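You operate a simulated robot arm through the tools that you are given. There is no shell and no other tool.

The job below is to be done with a simulated robot arm. You get a single attempt, and the scene is never put back.

TASK
Clamp the plugged core, draw its plug out, then open the clamp.
Fine: the plug goes on the strip table; the core stays standing on the bed of the core clamp. Set down upright: what you pick out.
Where things are to end (x, y in the base frame): white core plug within 60 mm of [920, -330].

Only the result counts: the job must be done as asked and must still hold three seconds after the hand-in. Knocking over, shifting, dropping, spilling or breaking anything else fails it.

THE ROBOT
A 6-joint arm with a two-finger gripper, fixed in place. Base frame: the origin is on the floor under the middle of its stand, x ahead of it, y to its left, z up; the work surface is at about z = 850. Readings come in mm, rad, newtons and seconds.
It reaches about 1572 mm from its shoulder. Its first joint turns from -2.897 to 2.897 rad. Payload 2.45 kg.
Tool frame: the origin (TCP) lies between the finger pads and is the grasp point; the fingertips stand 20 mm ahead of it; z points along the fingers, y is the line along which they close. The gripper opens to 140 mm; its body begins 168 mm behind the TCP.
Orientation is that of the tool frame in the base frame, as a unit quaternion [w, x, y, z]. With the fingers straight down and closing along the base's y, the tool's x points along the base's -x, its y along +y and its z along -z.

THE INTERFACE
- The arm moves only by the tool drive_tool. Its argument "rows" is one flat list of numbers, 7 for each row, row after row: the shift along the tool's x, y, z in units of 50 mm (1.0 is 50 mm), then the turn, a rotation vector about the tool's x, y, z in units of 4 degrees (1.0 is 4 degrees), then the opening, from 0 (shut) to 1 (fully open). In form: [x, y, z, ax, ay, az, gripper, x, y, z, ax, ay, az, gripper, ...]. A call has 1 to 20 rows; each row shifts and turns the commanded pose from where the row before left it, along the tool's axes as they then stand. A call with a number of a shift or a turn outside -1 to 1 is refused whole. Rows are played at 5 a second. More than 50 mm and 0.15 rad between two rows, or a gripper value outside its range, and nothing of the call is played. A pose out of reach is approached as far as the arm can. The call stops where the force on the tool passes 90 N (or 10 N more than at its start, if that is more) or the arm is blocked; 0.2 s more then pass. Each finger travels about 45 mm/s and halts on what it meets, pressing with about 42 N; the grip force reading is that of the motor and also rises with nothing between the fingers. The clock runs only during rows and for 0.2 s after the last one: add rows that do not move to give the fingers time. It gives the time, the measured TCP pose, the force on the tool (base axes), the opening and the grip force at its end, in the units of the frame above (readings bear some noise), with the torque about the TCP (base axes, N m) and any sound that the robot's microphone picked up.
- Cameras (640 x 400 px; columns grow to the right, rows downward): "scene" is fixed at [227.5, -498.7, 1429.7]; the picture's right is [0.49, -0.87, 0.00], its down [-0.55, -0.31, -0.78] and it looks along [0.68, 0.38, -0.63] (base axes); focal length 326 px, centre (320, 200). "wrist" rides on the gripper at [78, 11, -209] in the tool frame; the picture's right is [-0.14, 0.99, 0.00], its down [-0.92, -0.13, -0.37] and it looks along [-0.37, -0.05, 0.93] (tool axes); focal length 280 px, centre (320, 200). There is no depth. A picture from a camera that has moved, and an enlarged one, comes with that camera's place and axes in the base frame and with its lens. The place of the scene camera against the robot may be out by one fixed shift of up to 12 mm in any direction.
- capture(camera): a new picture of that camera. The clock stands still meanwhile.
- close_up(camera, box): a new picture of the part [left, top, right, bottom] of that camera's present view, enlarged. The clock stands still meanwhile.
- close_job(): hands the job in; it is judged then, once.

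Nothing tells you positions but the pictures and the camera data. Unless the task says otherwise, let go and move clear before handing in.

The tools are called after "Request:" as a command line: name --argument value ..., lists and objects as JSON in quotes. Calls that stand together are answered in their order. drive_tool: Moves the arm, as the interface text tells. Its arguments: {"type":"object","properties":{"rows":{"type":"array","items":{"type":"number"}}},"required":["rows"]} The other tools are called the same way: capture (camera) takes a picture; close_up (camera, box) takes an enlarged picture of a part of a camera's view; close_job () hands the job in.

At the start:

```text
time: 0.0
tcp_pos: [817.7, -175.5, 1095.0]
tool_rot: [0.0, -0.001, 1.0, 0.0]
force: [0.1, 0.7, -1.0]
torque: [0.0, 0.01, 0.01]
finger_gap: 140.2
grasp_force: 0.1
```

scene: 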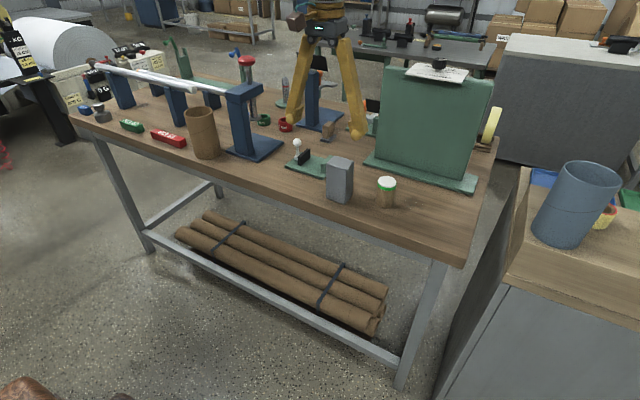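
wrist: 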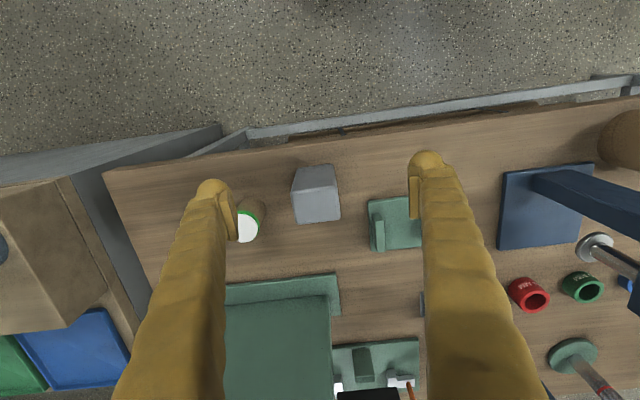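

I see a workbench with a cup-like core (cardboard, green rim, white top), a grey block, a small green fixture, a big green panel and other things. I will look closer before moving to identify the core clamp, the plugged core and the strip table.

Request:
close_up --camera "scene" --box '[260, 120, 420, 220]'

Request:
close_up --camera "scene" --box '[220, 40, 380, 140]'

Request:
close_up --camera "wrist" --box '[200, 140, 440, 290]'

Request:
close_up --camera "scene" --box '[480, 120, 640, 260]'

Request:
close_up --camera "scene" --box '[60, 20, 260, 180]'

Request:
close_up --camera "wrist" --box '[200, 270, 640, 400]'

```text
4.00 times, centred on (340, 170) of scene
camera zoom: at [227.5, -498.7, 1429.7], right [0.49, -0.87, 0.0], down [-0.55, -0.31, -0.78], along [0.68, 0.38, -0.63], focal length 1306 px, centre (240, 320)
```

zoom: 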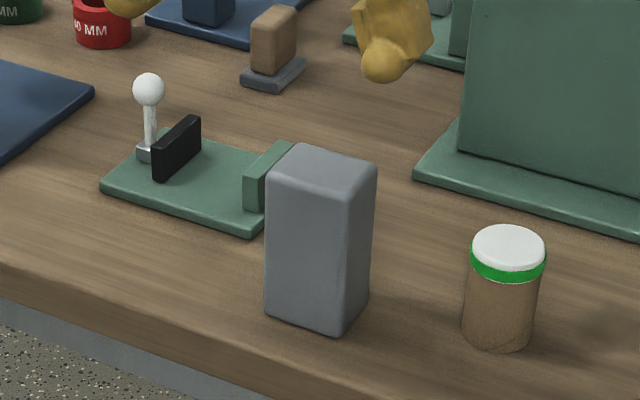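

```text
4.00 times, centred on (300, 90) of scene
camera zoom: at [227.5, -498.7, 1429.7], right [0.49, -0.87, 0.0], down [-0.55, -0.31, -0.78], along [0.68, 0.38, -0.63], focal length 1306 px, centre (400, 640)
```

zoom: 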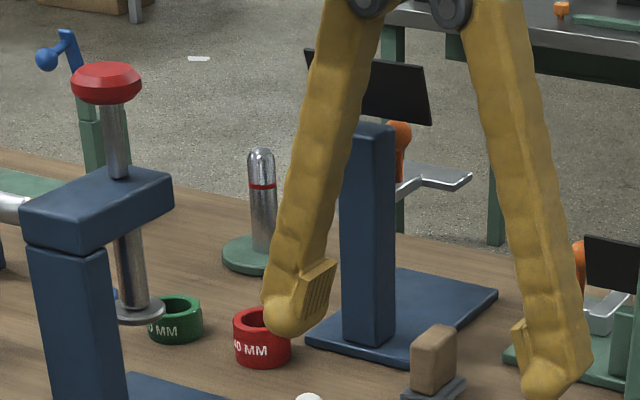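

```text
2.67 times, centred on (320, 215) of wrist
camera zoom: at [740.4, -166.0, 1302.8], right [0.14, 0.99, 0.0], down [0.92, -0.13, 0.37], along [0.37, -0.05, -0.93], focal length 748 px, centre (320, 160)
```

zoom: 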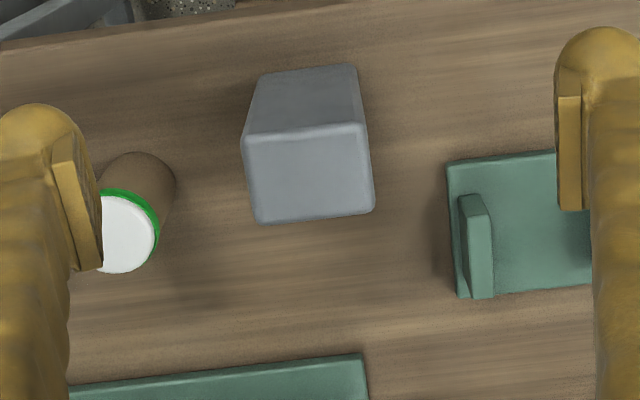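

```text
2.86 times, centred on (560, 190) of scene
camera zoom: at [227.5, -498.7, 1429.7], right [0.49, -0.87, 0.0], down [-0.55, -0.31, -0.78], along [0.68, 0.38, -0.63], focal length 933 px, centre (-366, 229)
```

zoom: 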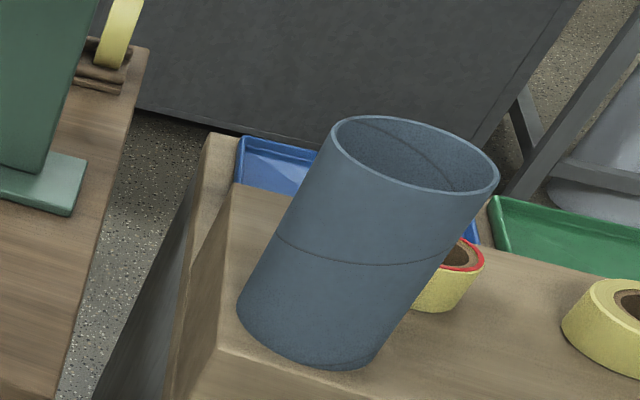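

```text
2.50 times, centred on (160, 100) of scene
camera zoom: at [227.5, -498.7, 1429.7], right [0.49, -0.87, 0.0], down [-0.55, -0.31, -0.78], along [0.68, 0.38, -0.63], focal length 816 px, centre (720, 450)
```

zoom: 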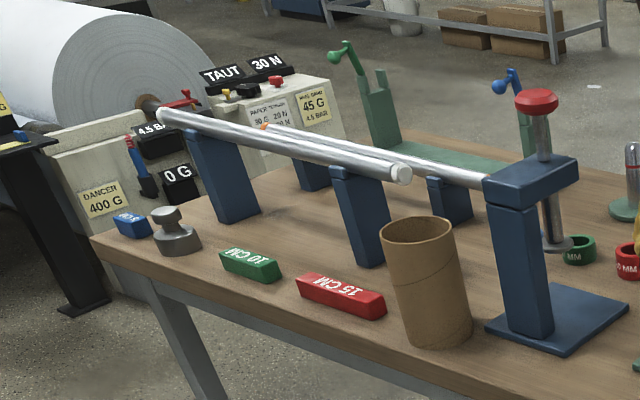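

```text
1.45 times, centred on (420, 335) of wrist
camera zoom: at [740.4, -166.0, 1302.8], right [0.14, 0.99, 0.0], down [0.92, -0.13, 0.37], along [0.37, -0.05, -0.93], focal length 408 px, centre (174, 4)
```

zoom: 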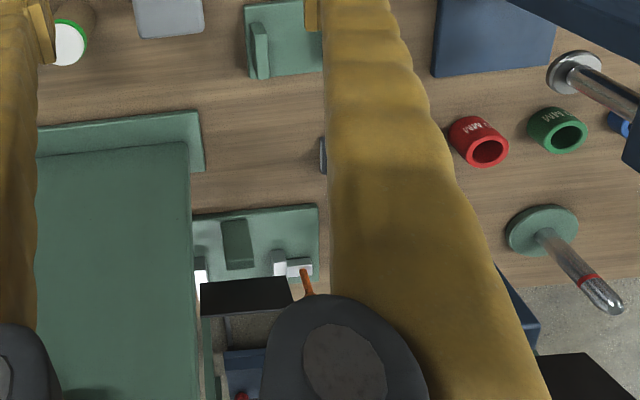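

The core (brown tube with green band and white plug) stands near (925, -310). What looks like the core clamp is the small green plate with a fixed green jaw, black moving jaw and white-ball lever around (985, -40). I'll move the wrist camera over the clamp for a better look.

Request:
drive_tool --rows '[0, 1, 0, 0, 0, 0, 1, 0, 1, 0, 0, 0, 0, 1, 0, 0.5, 0, 0, 0, 0, 1, 0, 0, 0, 0, 0, 0, 1]'

Request:
capture --camera "wrist"

Request:
close_up --camera "wrist" --box '[230, 140, 410, 260]'

Request:
close_up --camera "scene" --box '[280, 125, 360, 175]'

Request:
close_up --camera "scene" --box '[360, 170, 420, 215]'

```text
time: 1.0
tcp_pos: [817.8, -50.6, 1095.7]
tool_rot: [0.0, 0.0, 1.0, 0.0]
force: [0.1, -0.5, -0.1]
torque: [-0.01, 0.0, 0.01]
finger_gap: 140.0
grasp_force: 0.0
```

```text
taken
camera wrist: at [739.3, -40.5, 1302.5], right [0.14, 0.99, 0.0], down [0.92, -0.13, 0.37], along [0.37, -0.05, -0.93], focal length 280 px, centre (320, 200)
```

wrist: 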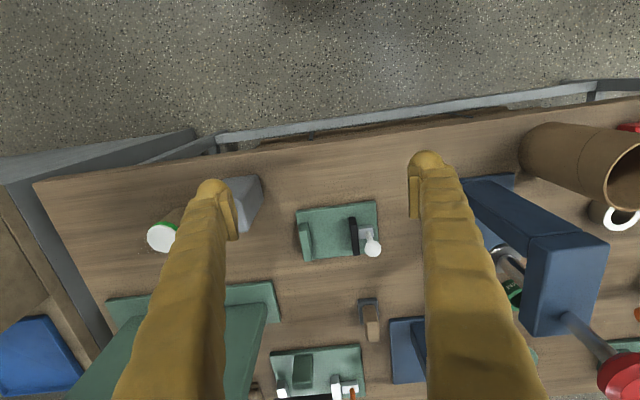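

```text
3.33 times, centred on (320, 200) of wrist
camera zoom: at [739.3, -40.5, 1302.5], right [0.14, 0.99, 0.0], down [0.92, -0.13, 0.37], along [0.37, -0.05, -0.93], focal length 935 px, centre (320, 200)
```

zoom: 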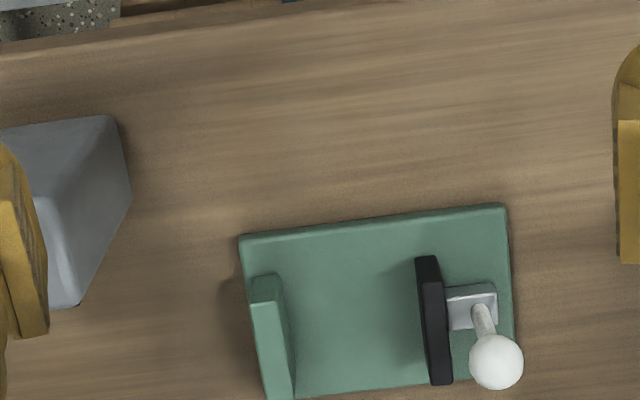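

```text
8.00 times, centred on (320, 150) of scene
camera zoom: at [227.5, -498.7, 1429.7], right [0.49, -0.87, 0.0], down [-0.55, -0.31, -0.78], along [0.68, 0.38, -0.63], focal length 2612 px, centre (320, 600)
```

zoom: 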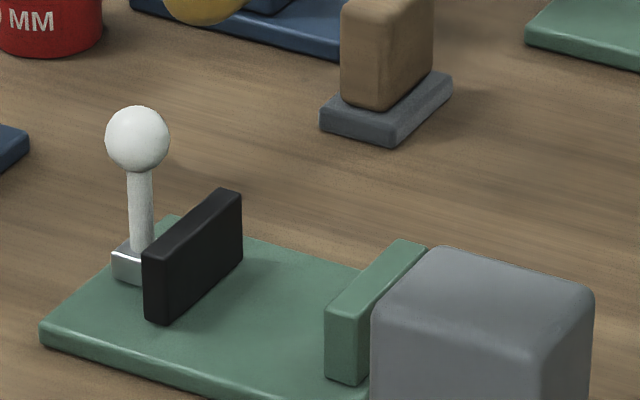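

```text
8.89 times, centred on (390, 192) of scene
camera zoom: at [227.5, -498.7, 1429.7], right [0.49, -0.87, 0.0], down [-0.55, -0.31, -0.78], along [0.68, 0.38, -0.63], focal length 2902 px, centre (-302, 267)
```

zoom: 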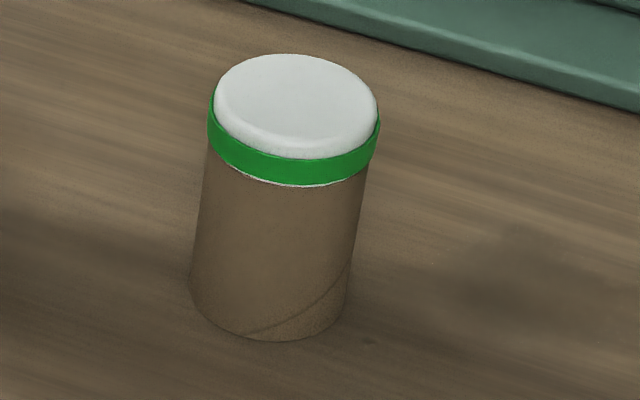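

The clamp is at about x 931–1015, y −108…29, with the lever ball near (982, 9, 923) and the jaws separated along y. I'll look at the fingers, the panel, and other items closely before planning the grasp.

Request:
close_up --camera "scene" --box '[240, 0, 400, 140]'

Request:
close_up --camera "wrist" --box '[230, 270, 430, 400]'

Request:
close_up --camera "wrist" --box '[90, 140, 290, 330]'

```text
2.86 times, centred on (320, 70) of scene
camera zoom: at [227.5, -498.7, 1429.7], right [0.49, -0.87, 0.0], down [-0.55, -0.31, -0.78], along [0.68, 0.38, -0.63], focal length 933 px, centre (320, 571)
```

zoom: 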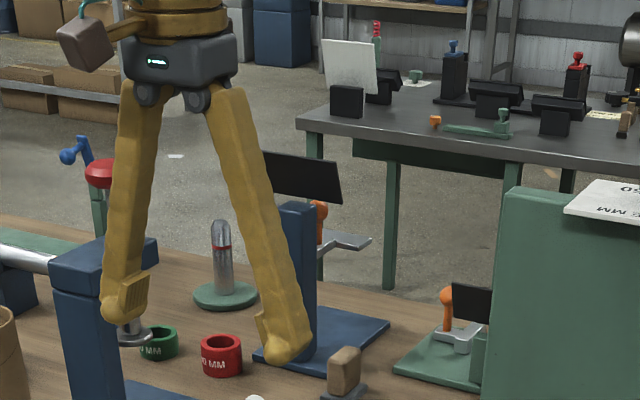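

```text
3.08 times, centred on (330, 335) of wrist
camera zoom: at [739.3, -40.5, 1302.5], right [0.14, 0.99, 0.0], down [0.92, -0.13, 0.37], along [0.37, -0.05, -0.93], focal length 863 px, centre (289, -215)
```

zoom: 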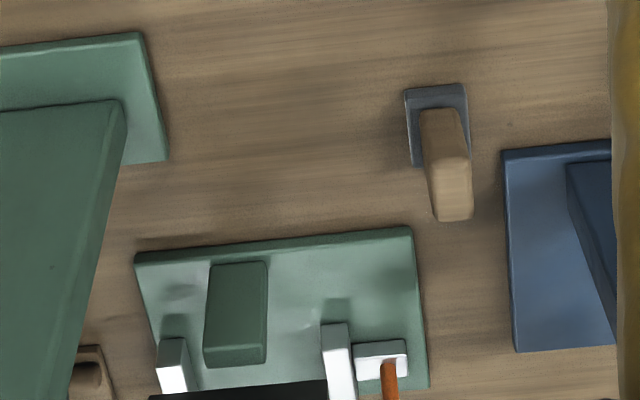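

```text
2.11 times, centred on (190, 235) of wrist
camera zoom: at [739.3, -40.5, 1302.5], right [0.14, 0.99, 0.0], down [0.92, -0.13, 0.37], along [0.37, -0.05, -0.93], focal length 590 px, centre (594, 126)
```

zoom: 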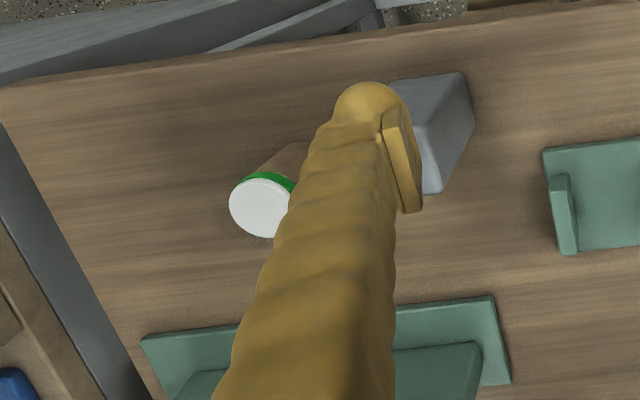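

The fingers splay outward to the tips, with a flat pad on each inner side. I'll zoom in on the pads to see how far they sit above the tips.

Request:
close_up --camera "scene" --box '[295, 85, 355, 130]'

Request:
close_up --camera "scene" --box '[255, 75, 315, 120]'

Request:
close_up --camera "wrist" --box '[390, 140, 470, 230]'

```text
8.89 times, centred on (325, 108) of scene
camera zoom: at [227.5, -498.7, 1429.7], right [0.49, -0.87, 0.0], down [-0.55, -0.31, -0.78], along [0.68, 0.38, -0.63], focal length 2902 px, centre (276, 1022)
```

zoom: 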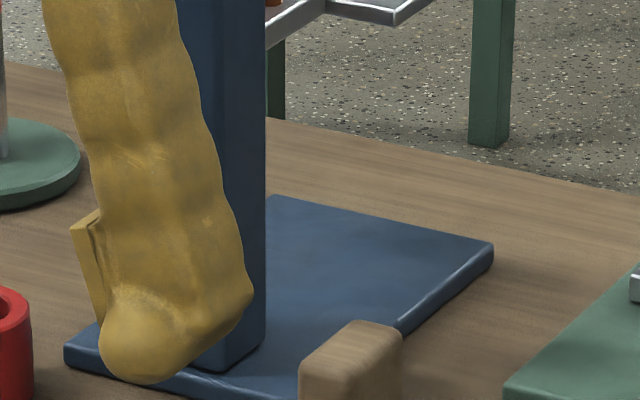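

```text
8.89 times, centred on (285, 98) of scene
camera zoom: at [227.5, -498.7, 1429.7], right [0.49, -0.87, 0.0], down [-0.55, -0.31, -0.78], along [0.68, 0.38, -0.63], focal length 2902 px, centre (631, 1111)
```

zoom: 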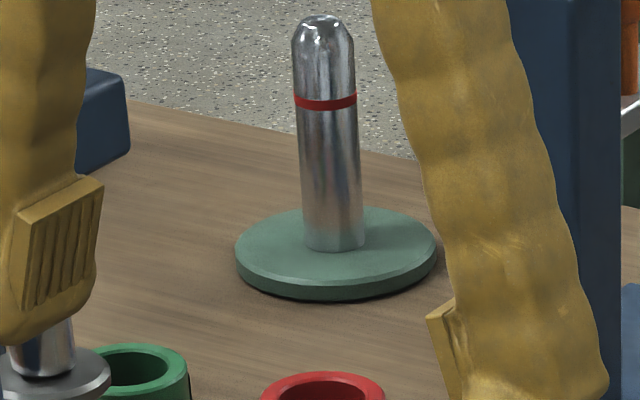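

```text
4.44 times, centred on (430, 185) of wrist
camera zoom: at [739.3, -40.5, 1302.5], right [0.14, 0.99, 0.0], down [0.92, -0.13, 0.37], along [0.37, -0.05, -0.93], focal length 1246 px, centre (-169, 267)
```

zoom: 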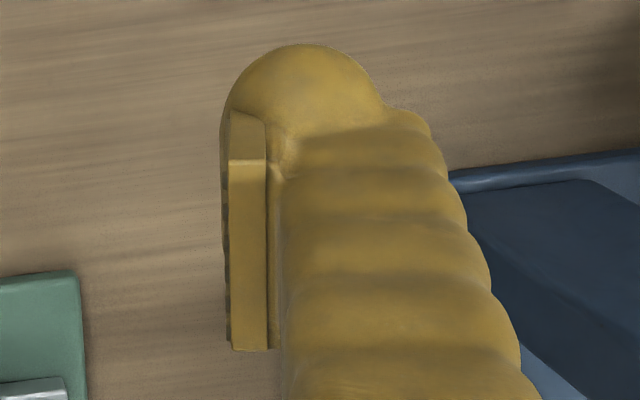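

Pads look about 35 mm wide and 26 mm tall and possibly tilted when wide open. I'll close to about 50 mm in free air and look at them again.

Request:
drive_tool --rows '[0, 0, 0, 0, 0, 0, 0.36, 0, 0, 0, 0, 0, 0, 0.36, 0, 0, 0, 0, 0, 0, 0.36, 0, 0, 0, 0, 0, 0, 0.36, 0, 0, 0, 0, 0, 0, 0.36, 0, 0, 0, 0, 0, 0, 0.36]'

Request:
capture --camera "wrist"

Request:
close_up --camera "wrist" --box '[230, 140, 410, 260]'

Request:
close_up --camera "scene" --box '[270, 50, 370, 130]'

```text
time: 2.4
tcp_pos: [816.7, -51.2, 1093.8]
tool_rot: [0.001, 0.0, 1.0, 0.001]
force: [-0.3, -0.2, -0.8]
torque: [0.0, 0.02, -0.03]
finger_gap: 50.4
grasp_force: 0.1
```

```text
taken
camera wrist: at [739.3, -40.7, 1302.4], right [0.14, 0.99, 0.0], down [0.92, -0.13, 0.37], along [0.37, -0.05, -0.93], focal length 280 px, centre (320, 200)
```

wrist: 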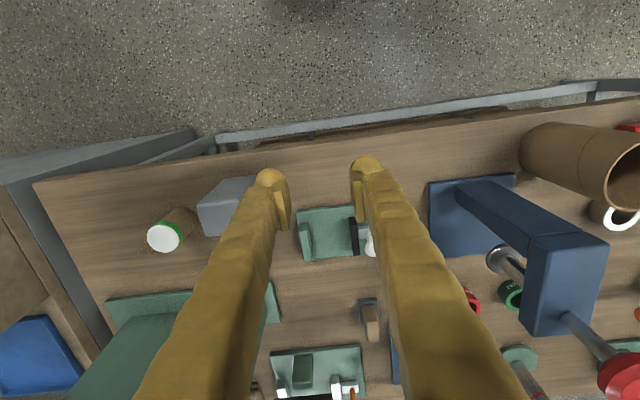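

```text
3.33 times, centred on (320, 200) of wrist
camera zoom: at [739.3, -40.7, 1302.4], right [0.14, 0.99, 0.0], down [0.92, -0.13, 0.37], along [0.37, -0.05, -0.93], focal length 935 px, centre (320, 200)
```

zoom: 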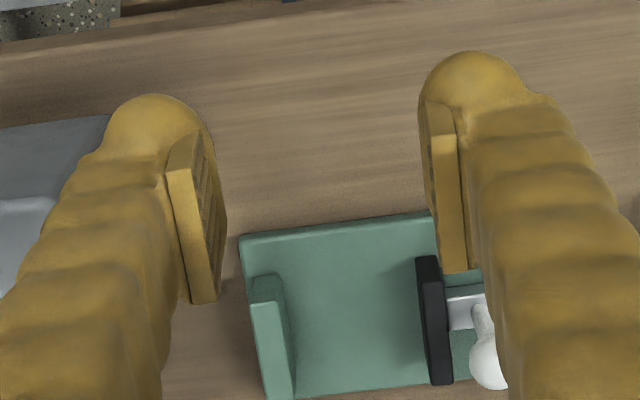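

```text
5.00 times, centred on (320, 90) of scene
camera zoom: at [227.5, -498.7, 1429.7], right [0.49, -0.87, 0.0], down [-0.55, -0.31, -0.78], along [0.68, 0.38, -0.63], focal length 1632 px, centre (320, 750)
```

zoom: 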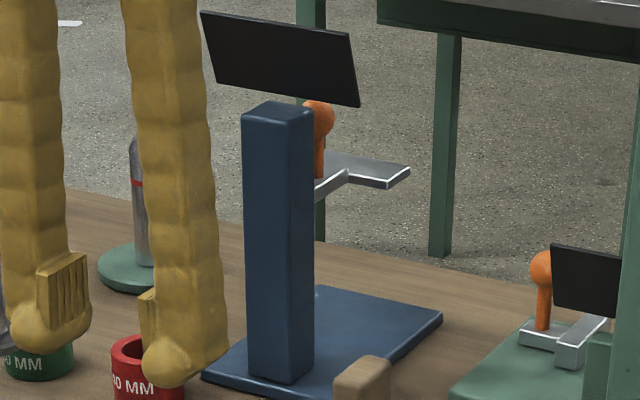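

The fingers swing so that the pads stay roughly parallel; each pad spans from about 5 mm ahead of the TCP to 26 mm behind it. I'll go above the core at about (922, -307), turn the gripper 90° so that it closes along x (clear of the jaws, which close along y), and look down at it.

Request:
drive_tool --rows '[-0.35, -0.853, 0, 0, 0, 0, 0.6, -0.35, -0.853, 0, 0, 0, 0, 0.6, -0.35, -0.853, 0, 0, 0, 0, 0.6, -0.35, -0.853, 0, 0, 0, 0, 0.6, -0.35, -0.853, 0, 0, 0, 0, 0.6, -0.35, -0.853, 0, 0, 0, 0, 0.6, 0, 0, 0, 0, 0, 0, 0.6]'

Request:
drive_tool --rows '[0, 0, 0, 0, 0, -1, 0.6, 0, 0, 0, 0, 0, -1, 0.6, 0, 0, 0, 0, 0, -1, 0.6, 0, 0, 0, 0, 0, -1, 0.6, 0, 0, 0, 0, 0, -1, 0.6, 0, 0, 0, 0, 0, -1, 0.6, 0, 0, 0, 0, 0, -1, 0.6, 0, 0, 0, 0, 0, -1, 0.6, 0, 0, 0, 0, 0, -1, 0.6, 0, 0, 0, 0, 0, -1, 0.6, 0, 0, 0, 0, 0, -1, 0.6, 0, 0, 0, 0, 0, -1, 0.6, 0, 0, 0, 0, 0, -1, 0.6, 0, 0, 0, 0, 0, -1, 0.6, 0, 0, 0, 0, 0, -1, 0.6, 0, 0, 0, 0, 0, -1, 0.6, 0, 0, 0, 0, 0, -1, 0.6, 0, 0, 0, 0, 0, -1, 0.6, 0, 0, 0, 0, 0, -1, 0.6, 0, 0, 0, 0, 0, -1, 0.6]'

Request:
drive_tool --rows '[0, 0, 0, 0, 0, -1, 0.6, 0, 0, 0, 0, 0, -1, 0.6, 0, 0, 0, 0, 0, -0.5, 0.6, 0, 0, 0, 0, 0, 0, 0.6]'

Request:
capture --camera "wrist"

Request:
capture --camera "scene"

```text
time: 4.0
tcp_pos: [924.7, -307.6, 1093.8]
tool_rot: [0.0, 0.001, 1.0, 0.0]
force: [0.2, -0.4, -0.2]
torque: [-0.01, -0.01, -0.03]
finger_gap: 84.3
grasp_force: 0.1
```

```text
time: 8.2
tcp_pos: [924.1, -305.2, 1095.5]
tool_rot: [0.0, -0.644, 0.765, 0.0]
force: [-0.2, -1.4, 0.4]
torque: [0.01, 0.04, 0.01]
finger_gap: 83.8
grasp_force: 0.1
```

```text
time: 9.2
tcp_pos: [923.6, -305.0, 1095.8]
tool_rot: [0.0, 0.708, -0.706, 0.0]
force: [-0.4, 0.0, 0.5]
torque: [0.02, 0.03, -0.04]
finger_gap: 83.8
grasp_force: 0.0
```

```text
taken
camera wrist: at [913.0, -385.4, 1302.6], right [-0.99, 0.14, 0.0], down [0.13, 0.92, 0.37], along [0.05, 0.36, -0.93], focal length 280 px, centre (320, 200)
```

wrist: 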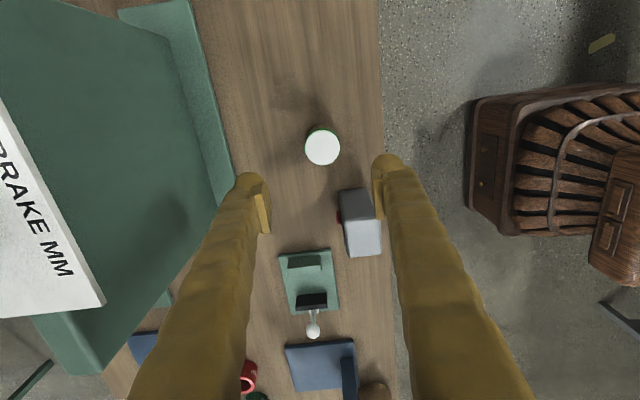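

```text
taken
```

scene: 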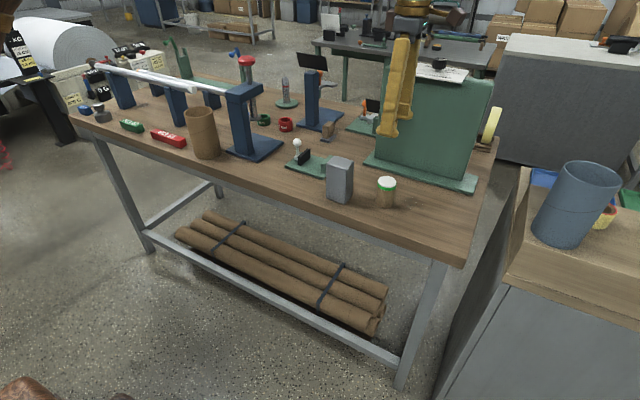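

The core is now centred below the gripper. There's something red beside the grey block; I'll zoom in on that and on the core and clamp.

Request:
close_up --camera "wrist" --box '[280, 110, 400, 190]'

Request:
close_up --camera "wrist" --box '[260, 180, 400, 350]'

Request:
close_up --camera "wrist" --box '[325, 195, 365, 235]'

```text
5.00 times, centred on (340, 150) of wrist
camera zoom: at [913.0, -385.4, 1302.6], right [-0.99, 0.14, 0.0], down [0.13, 0.92, 0.37], along [0.05, 0.36, -0.93], focal length 1402 px, centre (220, 450)
```

zoom: 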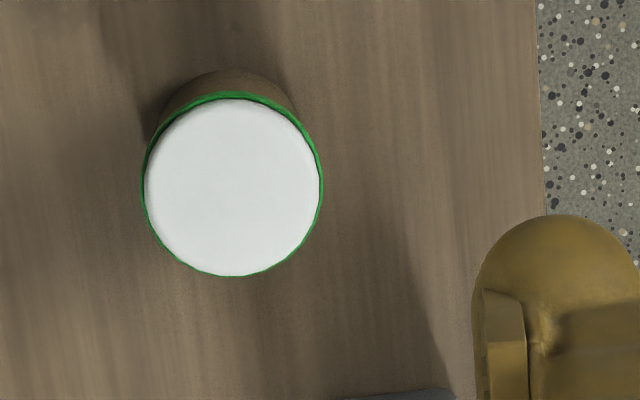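

```text
2.35 times, centred on (330, 265) of wrist
camera zoom: at [913.0, -385.4, 1302.6], right [-0.99, 0.14, 0.0], down [0.13, 0.92, 0.37], along [0.05, 0.36, -0.93], focal length 660 px, centre (296, 47)
```

zoom: 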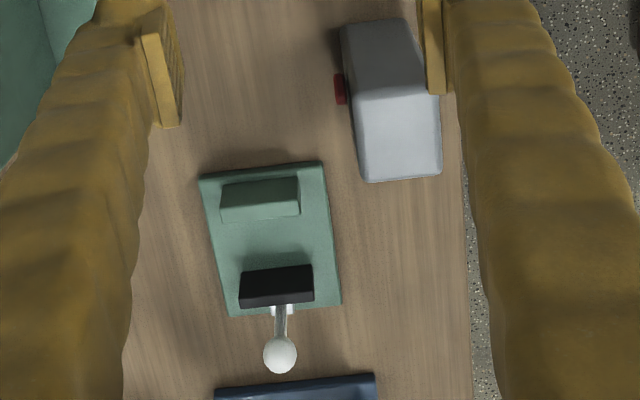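

```text
10.00 times, centred on (345, 215) of wrist
camera zoom: at [913.0, -385.4, 1302.6], right [-0.99, 0.14, 0.0], down [0.13, 0.92, 0.37], along [0.05, 0.36, -0.93], focal length 2804 px, centre (70, 50)
```

zoom: 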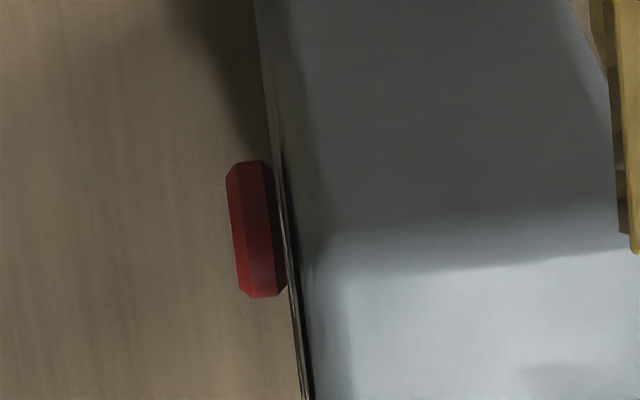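

The core centre is near (920.4, -309.5), top around z 923, diameter roughly 49 mm. I'll zoom in on its rim to see how much of the plug stands proud.

Request:
close_up --camera "scene" --box '[373, 172, 403, 192]'

Request:
close_up --camera "scene" --box '[285, 130, 345, 180]'

```text
16.00 times, centred on (388, 182) of scene
camera zoom: at [227.5, -498.7, 1429.7], right [0.49, -0.87, 0.0], down [-0.55, -0.31, -0.78], along [0.68, 0.38, -0.63], focal length 5224 px, centre (-768, 488)
```

zoom: 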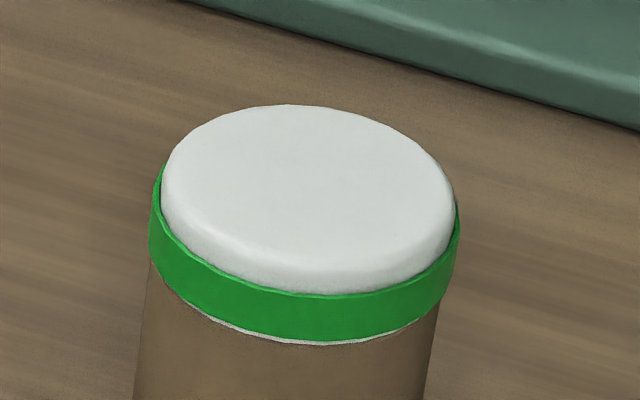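

```text
8.00 times, centred on (315, 155) of scene
camera zoom: at [227.5, -498.7, 1429.7], right [0.49, -0.87, 0.0], down [-0.55, -0.31, -0.78], along [0.68, 0.38, -0.63], focal length 2612 px, centre (360, 560)
```

zoom: 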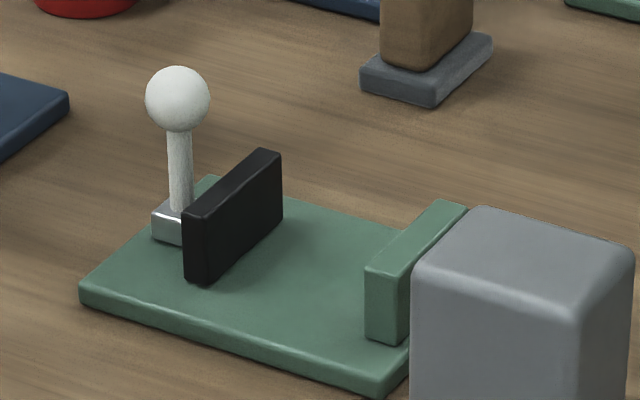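

The white line under the green band suggests the band belongs to the plug's head; I'll verify when pulling. Next I line up over the core, descend part-way and check alignment.

Request:
drive_tool --rows '[0.055, 0.065, 0, 0, 0, 0, 0.6, 0, 0, 0.8, 0, 0, 0, 0.6, 0, 0, 0.8, 0, 0, 0, 0.6, 0, 0, 0.6, 0, 0, 0, 0.6, 0, 0, 0.4, 0, 0, 0, 0.6, 0, 0, 0, 0, 0, 0, 0.6]'

Request:
capture --camera "wrist"

Request:
close_up --camera "scene" --box '[330, 110, 450, 220]'

```text
time: 10.6
tcp_pos: [919.7, -310.2, 964.2]
tool_rot: [0.0, -0.707, 0.707, 0.0]
force: [0.1, 0.4, 0.6]
torque: [-0.04, 0.0, 0.02]
finger_gap: 84.0
grasp_force: 0.1
```

```text
taken
camera wrist: at [910.1, -388.5, 1172.6], right [-0.99, 0.14, 0.0], down [0.13, 0.92, 0.37], along [0.05, 0.36, -0.93], focal length 280 px, centre (320, 200)
```

wrist: 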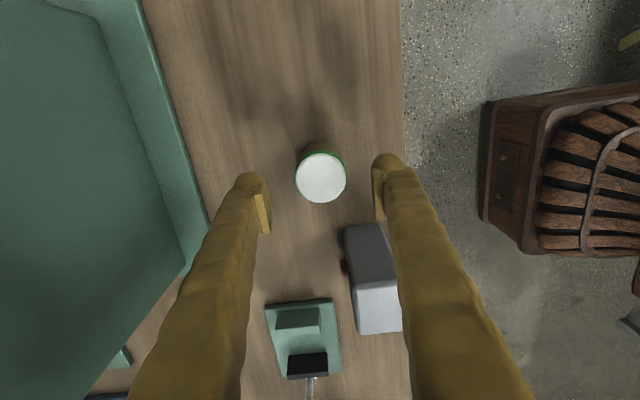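

```text
3.64 times, centred on (390, 165) of scene
camera zoom: at [227.5, -498.7, 1429.7], right [0.49, -0.87, 0.0], down [-0.55, -0.31, -0.78], along [0.68, 0.38, -0.63], focal length 1187 px, centre (66, 327)
```

zoom: 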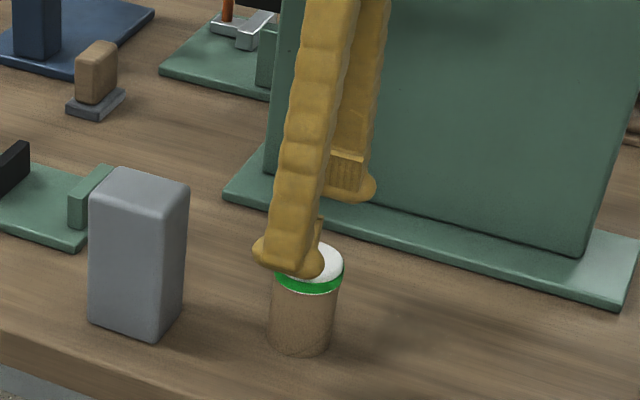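

Aligned to within a millimetre or so. Now I descend to about z 878, so the pads meet the tube below the green band, and close.

Request:
drive_tool --rows '[0, 0, 0.5, 0, 0, 0, 0.6, 0, 0, 0.5, 0, 0, 0, 0.6, 0, 0, 0.4, 0, 0, 0, 0.6, 0, 0, 0.33, 0, 0, 0, 0.6, 0, 0, 0, 0, 0, 0, 0.6]'

Request:
capture --camera "wrist"

Request:
close_up --camera "scene" --box '[350, 130, 430, 220]'

```text
time: 11.8
tcp_pos: [919.7, -307.8, 877.0]
tool_rot: [0.0, 0.707, -0.707, 0.001]
force: [-0.5, -0.1, -0.2]
torque: [0.0, -0.01, -0.02]
finger_gap: 84.1
grasp_force: 0.0
```

```text
taken
camera wrist: at [909.2, -387.8, 1085.1], right [-0.99, 0.14, 0.0], down [0.13, 0.92, 0.37], along [0.05, 0.36, -0.93], focal length 280 px, centre (320, 200)
```

wrist: 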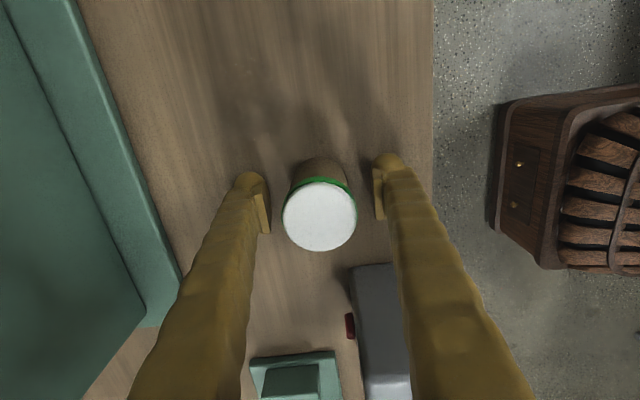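

```text
4.44 times, centred on (390, 175) of scene
camera zoom: at [227.5, -498.7, 1429.7], right [0.49, -0.87, 0.0], down [-0.55, -0.31, -0.78], along [0.68, 0.38, -0.63], focal length 1451 px, centre (9, 311)
```

zoom: 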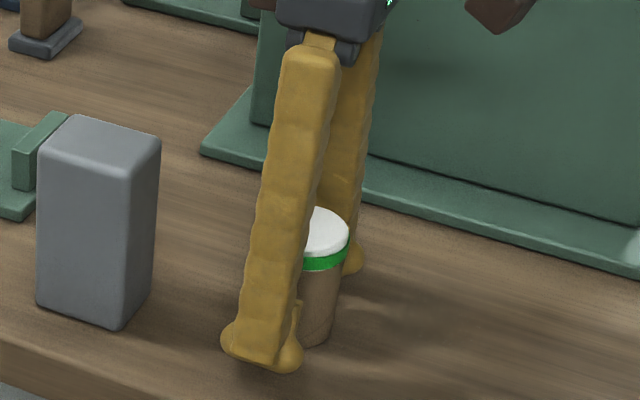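

Fingers straddle the tube with clearance. Closing now.

Request:
drive_tool --rows '[0, 0, 0, 0, 0, 0, 0.2, 0, 0, 0, 0, 0, 0, 0.2, 0, 0, 0, 0, 0, 0, 0.2, 0, 0, 0, 0, 0, 0, 0.2, 0, 0, 0, 0, 0, 0, 0.2, 0, 0, 0, 0, 0, 0, 0.2]'

Request:
capture --camera "wrist"

Request:
close_up --camera "scene" --box '[350, 130, 430, 220]'

```text
time: 13.2
tcp_pos: [921.0, -307.4, 877.5]
tool_rot: [0.0, 0.707, -0.707, 0.0]
force: [-0.5, 0.4, -0.2]
torque: [0.01, -0.01, -0.04]
finger_gap: 46.0
grasp_force: 42.2
```

```text
taken
camera wrist: at [909.3, -387.8, 1085.4], right [-0.99, 0.14, 0.0], down [0.13, 0.92, 0.37], along [0.05, 0.36, -0.93], focal length 280 px, centre (320, 200)
```

wrist: 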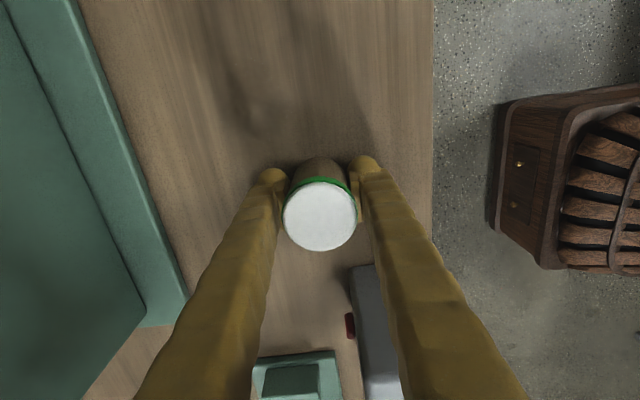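

```text
4.44 times, centred on (390, 175) of scene
camera zoom: at [227.5, -498.7, 1429.7], right [0.49, -0.87, 0.0], down [-0.55, -0.31, -0.78], along [0.68, 0.38, -0.63], focal length 1451 px, centre (9, 311)
```

zoom: 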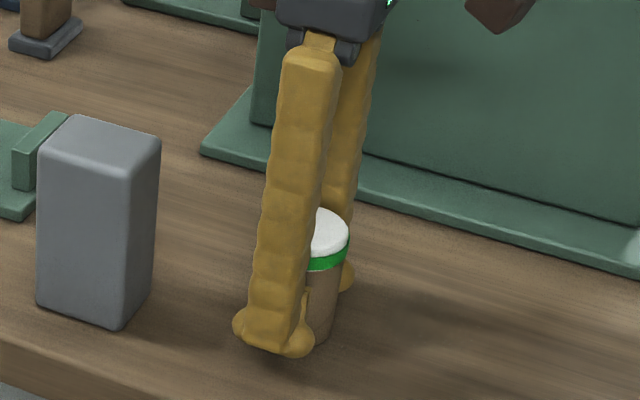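

Gripped with a 46 mm gap and 42 N. I'll lift it clear (above the grey block's top at around z 970) and check that it holds.

Request:
drive_tool --rows '[0, 0, -0.3, 0, 0, 0, 0.2, 0, 0, -0.5, 0, 0, 0, 0.2, 0, 0, -0.6, 0, 0, 0, 0.2, 0, 0, -0.8, 0, 0, 0, 0.2, 0, 0, -0.8, 0, 0, 0, 0.2, 0, 0, -0.3, 0, 0, 0, 0.2, 0, 0, 0, 0, 0, 0, 0.2]'

Request:
capture --camera "wrist"

Request:
capture --camera "scene"

```text
time: 14.8
tcp_pos: [919.7, -308.2, 1043.1]
tool_rot: [0.001, -0.707, 0.707, 0.0]
force: [-0.2, 1.1, -0.6]
torque: [0.01, -0.02, -0.01]
finger_gap: 46.1
grasp_force: 41.5
```

```text
taken
camera wrist: at [909.0, -387.7, 1251.1], right [-0.99, 0.14, 0.0], down [0.13, 0.92, 0.37], along [0.05, 0.36, -0.93], focal length 280 px, centre (320, 200)
```

wrist: 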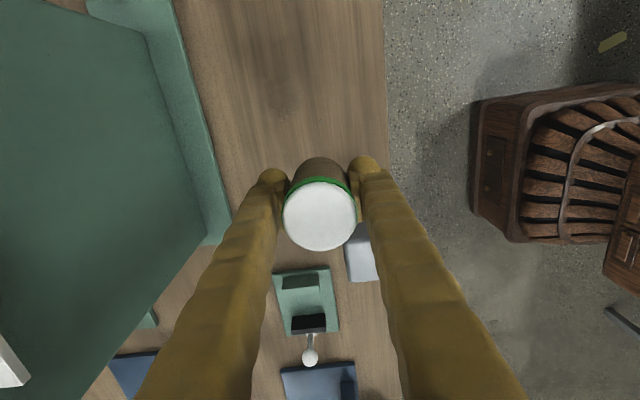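

```text
taken
```

scene: 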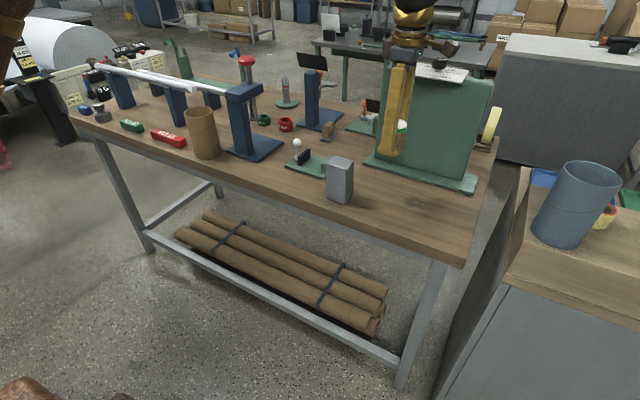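

The core is held firmly. I'll zoom in on the clamp from here to refine jaw positions before carrying it over.

Request:
close_up --camera "wrist" --box '[260, 255, 360, 375]'

```text
3.33 times, centred on (310, 315) of wrist
camera zoom: at [909.0, -387.7, 1251.1], right [-0.99, 0.14, 0.0], down [0.13, 0.92, 0.37], along [0.05, 0.36, -0.93], focal length 935 px, centre (353, -183)
```

zoom: 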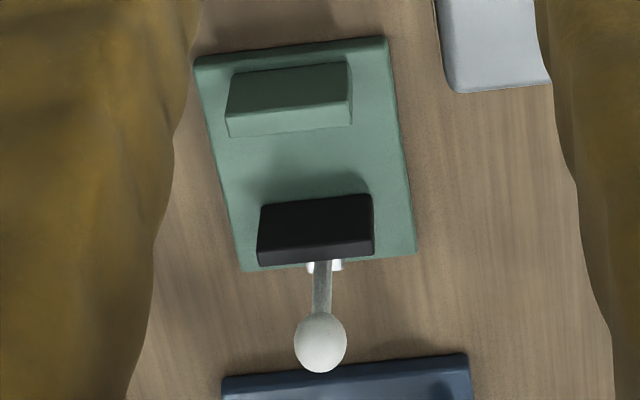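

The jaws' inner faces are at about y −88 (fixed) and −18 (black), centred at x ≈ 982, and the bed is about 10 mm high. I'll carry the core to above (982, −60).

Request:
drive_tool --rows '[-0.4, -0.1, 0, 0, 0, 0, 0.2, -0.65, -0.16, 0, 0, 0, 0, 0.2, -0.7, -0.172, 0, 0, 0, 0, 0.2, -0.7, -0.172, 0, 0, 0, 0, 0.2, -0.7, -0.172, 0, 0, 0, 0, 0.2, -0.7, -0.172, 0, 0, 0, 0, 0.2, -0.65, -0.16, 0, 0, 0, 0, 0.2, -0.4, -0.1, 0, 0, 0, 0, 0.2, -0.1, -0.028, 0, 0, 0, 0, 0.2, 0, 0, 0, 0, 0, 0, 0.2]'

Request:
capture --camera "wrist"

Request:
capture --camera "scene"

```text
time: 17.0
tcp_pos: [983.1, -59.6, 1043.5]
tool_rot: [0.0, -0.707, 0.707, 0.0]
force: [1.2, 0.2, -0.3]
torque: [0.0, -0.02, -0.05]
finger_gap: 46.1
grasp_force: 41.8
```

```text
taken
camera wrist: at [971.4, -138.6, 1251.7], right [-0.99, 0.14, 0.0], down [0.13, 0.92, 0.37], along [0.05, 0.36, -0.93], focal length 280 px, centre (320, 200)
```

wrist: 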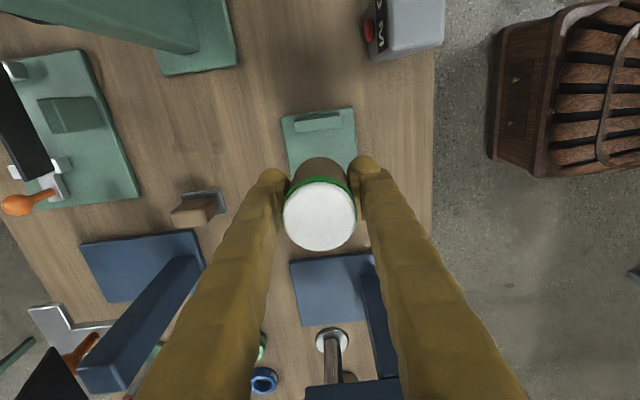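

```text
taken
```

scene: 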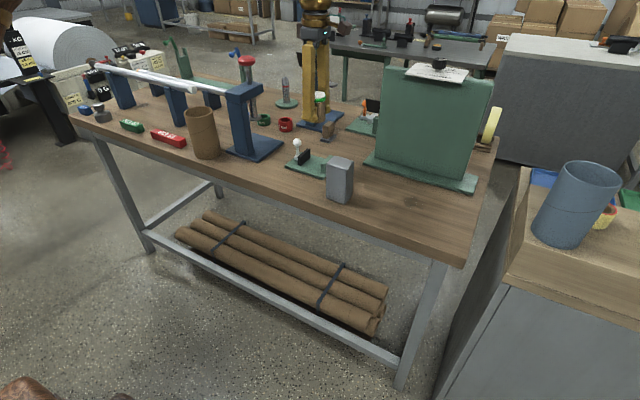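

The core hangs over the clamp bed between the jaws. I'll descend to just above the jaw tops and check clearances from both cameras.

Request:
drive_tool --rows '[0, 0, 0.5, 0, 0, 0, 0.2, 0, 0, 0.6, 0, 0, 0, 0.2, 0, 0, 0.6, 0, 0, 0, 0.2, 0, 0, 0.4, 0, 0, 0, 0.2, 0, 0, 0.2, 0, 0, 0, 0.2, 0, 0, 0, 0, 0, 0, 0.2]'

Request:
capture --camera "wrist"

Request:
close_up --camera "scene" --box '[270, 70, 370, 180]'

Request:
close_up --camera "wrist" --box '[250, 90, 400, 250]'

```text
time: 18.4
tcp_pos: [981.5, -58.5, 928.3]
tool_rot: [0.001, 0.707, -0.707, 0.0]
force: [-0.3, 0.6, 0.0]
torque: [0.05, 0.0, 0.03]
finger_gap: 46.2
grasp_force: 41.6
```

```text
taken
camera wrist: at [970.9, -138.2, 1136.3], right [-0.99, 0.14, 0.0], down [0.13, 0.92, 0.37], along [0.05, 0.36, -0.93], focal length 280 px, centre (320, 200)
```

wrist: 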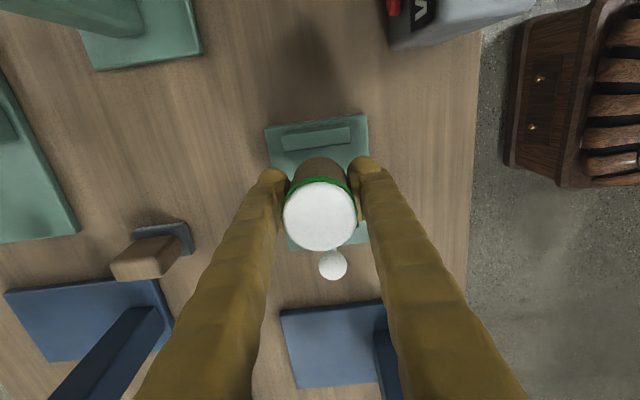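

```text
3.64 times, centred on (320, 125) of scene
camera zoom: at [227.5, -498.7, 1429.7], right [0.49, -0.87, 0.0], down [-0.55, -0.31, -0.78], along [0.68, 0.38, -0.63], focal length 1187 px, centre (320, 473)
```

zoom: 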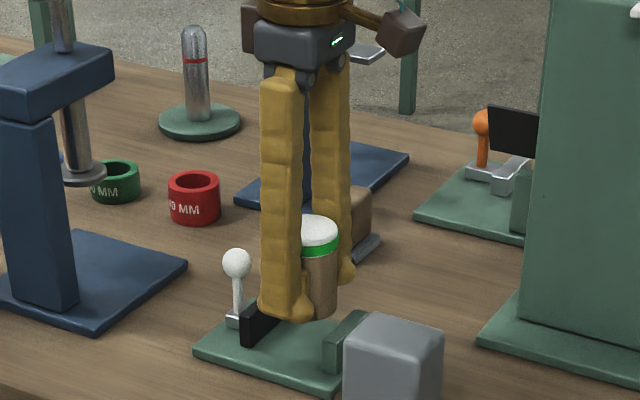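

```text
2.50 times, centred on (325, 170) of wrist
camera zoom: at [970.9, -138.2, 1136.3], right [-0.99, 0.14, 0.0], down [0.13, 0.92, 0.37], along [0.05, 0.36, -0.93], focal length 701 px, centre (308, 275)
```

zoom: 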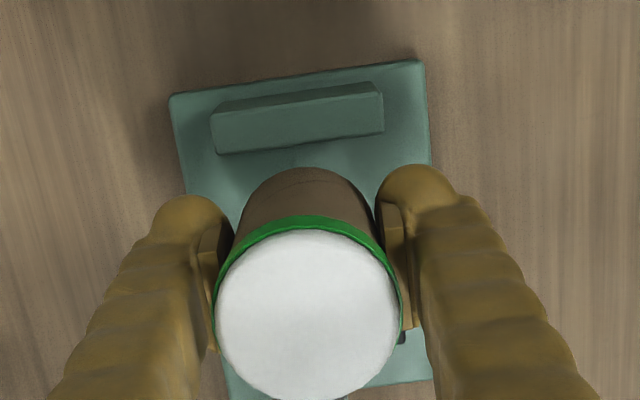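

Clearance looks about 5 mm to the fixed jaw and 19 mm to the black jaw. I'll lower to just above the bed, then creep down until contact.

Request:
drive_tool --rows '[0, 0, 0.3, 0, 0, 0, 0.2, 0, 0, 0.3, 0, 0, 0, 0.2, 0, 0, 0.14, 0, 0, 0, 0.2, 0, 0, 0, 0, 0, 0, 0.2]'

Request:
capture --camera "wrist"

Request:
close_up --camera "scene" --box '[285, 110, 365, 180]'

```text
time: 19.4
tcp_pos: [981.6, -59.8, 891.7]
tool_rot: [-0.001, -0.707, 0.707, 0.0]
force: [-0.1, 0.7, 0.2]
torque: [0.0, 0.0, -0.03]
finger_gap: 46.2
grasp_force: 42.2
```

```text
taken
camera wrist: at [971.0, -138.6, 1099.3], right [-0.99, 0.14, 0.0], down [0.13, 0.92, 0.37], along [0.05, 0.36, -0.93], focal length 280 px, centre (320, 200)
```

wrist: 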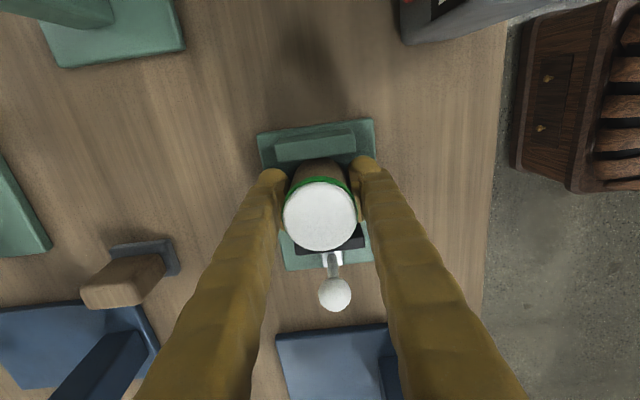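

```text
5.71 times, centred on (325, 145) of scene
camera zoom: at [227.5, -498.7, 1429.7], right [0.49, -0.87, 0.0], down [-0.55, -0.31, -0.78], along [0.68, 0.38, -0.63], focal length 1866 px, centre (291, 514)
```

zoom: 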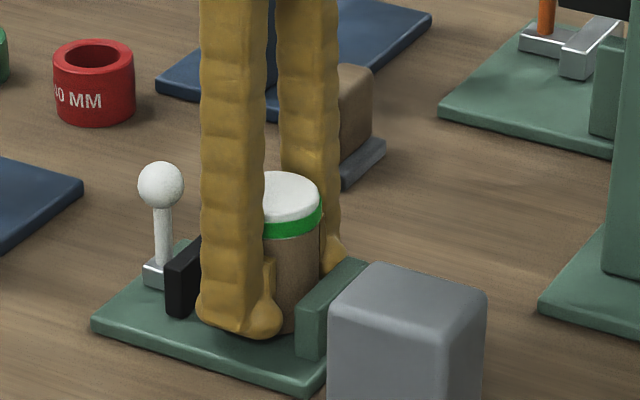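

The core sits between the jaws and a few mm above the bed. Creeping down.

Request:
drive_tool --rows '[0, 0, 0.04, 0, 0, 0, 0.2, 0, 0, 0, 0, 0, 0, 0.2]'

Request:
drive_tool --rows '[0, 0, 0.02, 0, 0, 0, 0.2, 0, 0, 0, 0, 0, 0, 0.2]'

Request:
drive_tool --rows '[0, 0, 0.02, 0, 0, 0, 0.2, 0, 0, 0, 0, 0, 0, 0.2]'

```text
time: 20.0
tcp_pos: [981.8, -59.4, 889.3]
tool_rot: [0.0, 0.707, -0.707, 0.001]
force: [-1.3, -1.7, 2.3]
torque: [-0.01, -0.03, -0.02]
finger_gap: 46.2
grasp_force: 42.1
```

```text
time: 20.6
tcp_pos: [982.2, -59.5, 888.6]
tool_rot: [0.001, -0.707, 0.708, -0.001]
force: [-9.5, 0.3, 23.5]
torque: [-0.05, 0.22, 0.02]
finger_gap: 46.2
grasp_force: 41.7
```

```text
time: 21.2
tcp_pos: [982.8, -59.0, 889.0]
tool_rot: [0.001, -0.707, 0.707, -0.001]
force: [-11.4, -0.6, 44.5]
torque: [-0.07, 0.23, -0.08]
finger_gap: 46.0
grasp_force: 41.7
```

Contact with the bed at about TCP 889. I'll relieve the push by raising 1.5 mm and open the fingers.

Request:
drive_tool --rows '[0, 0, -0.03, 0, 0, 0, 0.2, 0, 0, 0, 0, 0, 0, 0.2]'

Request:
drive_tool --rows '[0, 0, 0, 0, 0, 0, 0.4, 0, 0, 0, 0, 0, 0, 0.6, 0, 0, 0, 0, 0, 0, 0.6, 0, 0, 0, 0, 0, 0, 0.6, 0, 0, 0, 0, 0, 0, 0.6]'

Request:
capture --camera "wrist"

Request:
close_up --camera "scene" --box '[285, 110, 365, 180]'

```text
time: 21.8
tcp_pos: [982.5, -59.6, 889.1]
tool_rot: [0.001, -0.707, 0.707, 0.0]
force: [-1.7, -2.3, 26.8]
torque: [-0.1, -0.1, -0.01]
finger_gap: 46.2
grasp_force: 41.8
```

```text
time: 23.0
tcp_pos: [981.6, -59.1, 888.8]
tool_rot: [0.0, 0.707, -0.707, -0.001]
force: [-0.7, -0.1, 0.3]
torque: [0.01, 0.02, 0.0]
finger_gap: 84.0
grasp_force: 0.1
```

```text
taken
camera wrist: at [971.3, -138.4, 1096.9], right [-0.99, 0.14, 0.0], down [0.13, 0.92, 0.37], along [0.05, 0.36, -0.93], focal length 280 px, centre (320, 200)
```

wrist: 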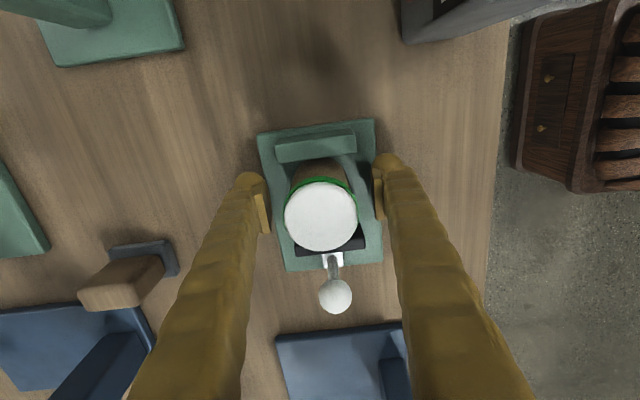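

```text
5.71 times, centred on (325, 145) of scene
camera zoom: at [227.5, -498.7, 1429.7], right [0.49, -0.87, 0.0], down [-0.55, -0.31, -0.78], along [0.68, 0.38, -0.63], focal length 1866 px, centre (291, 514)
```

zoom: 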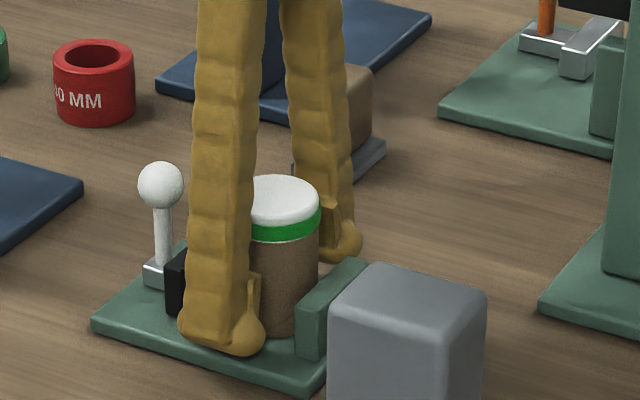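

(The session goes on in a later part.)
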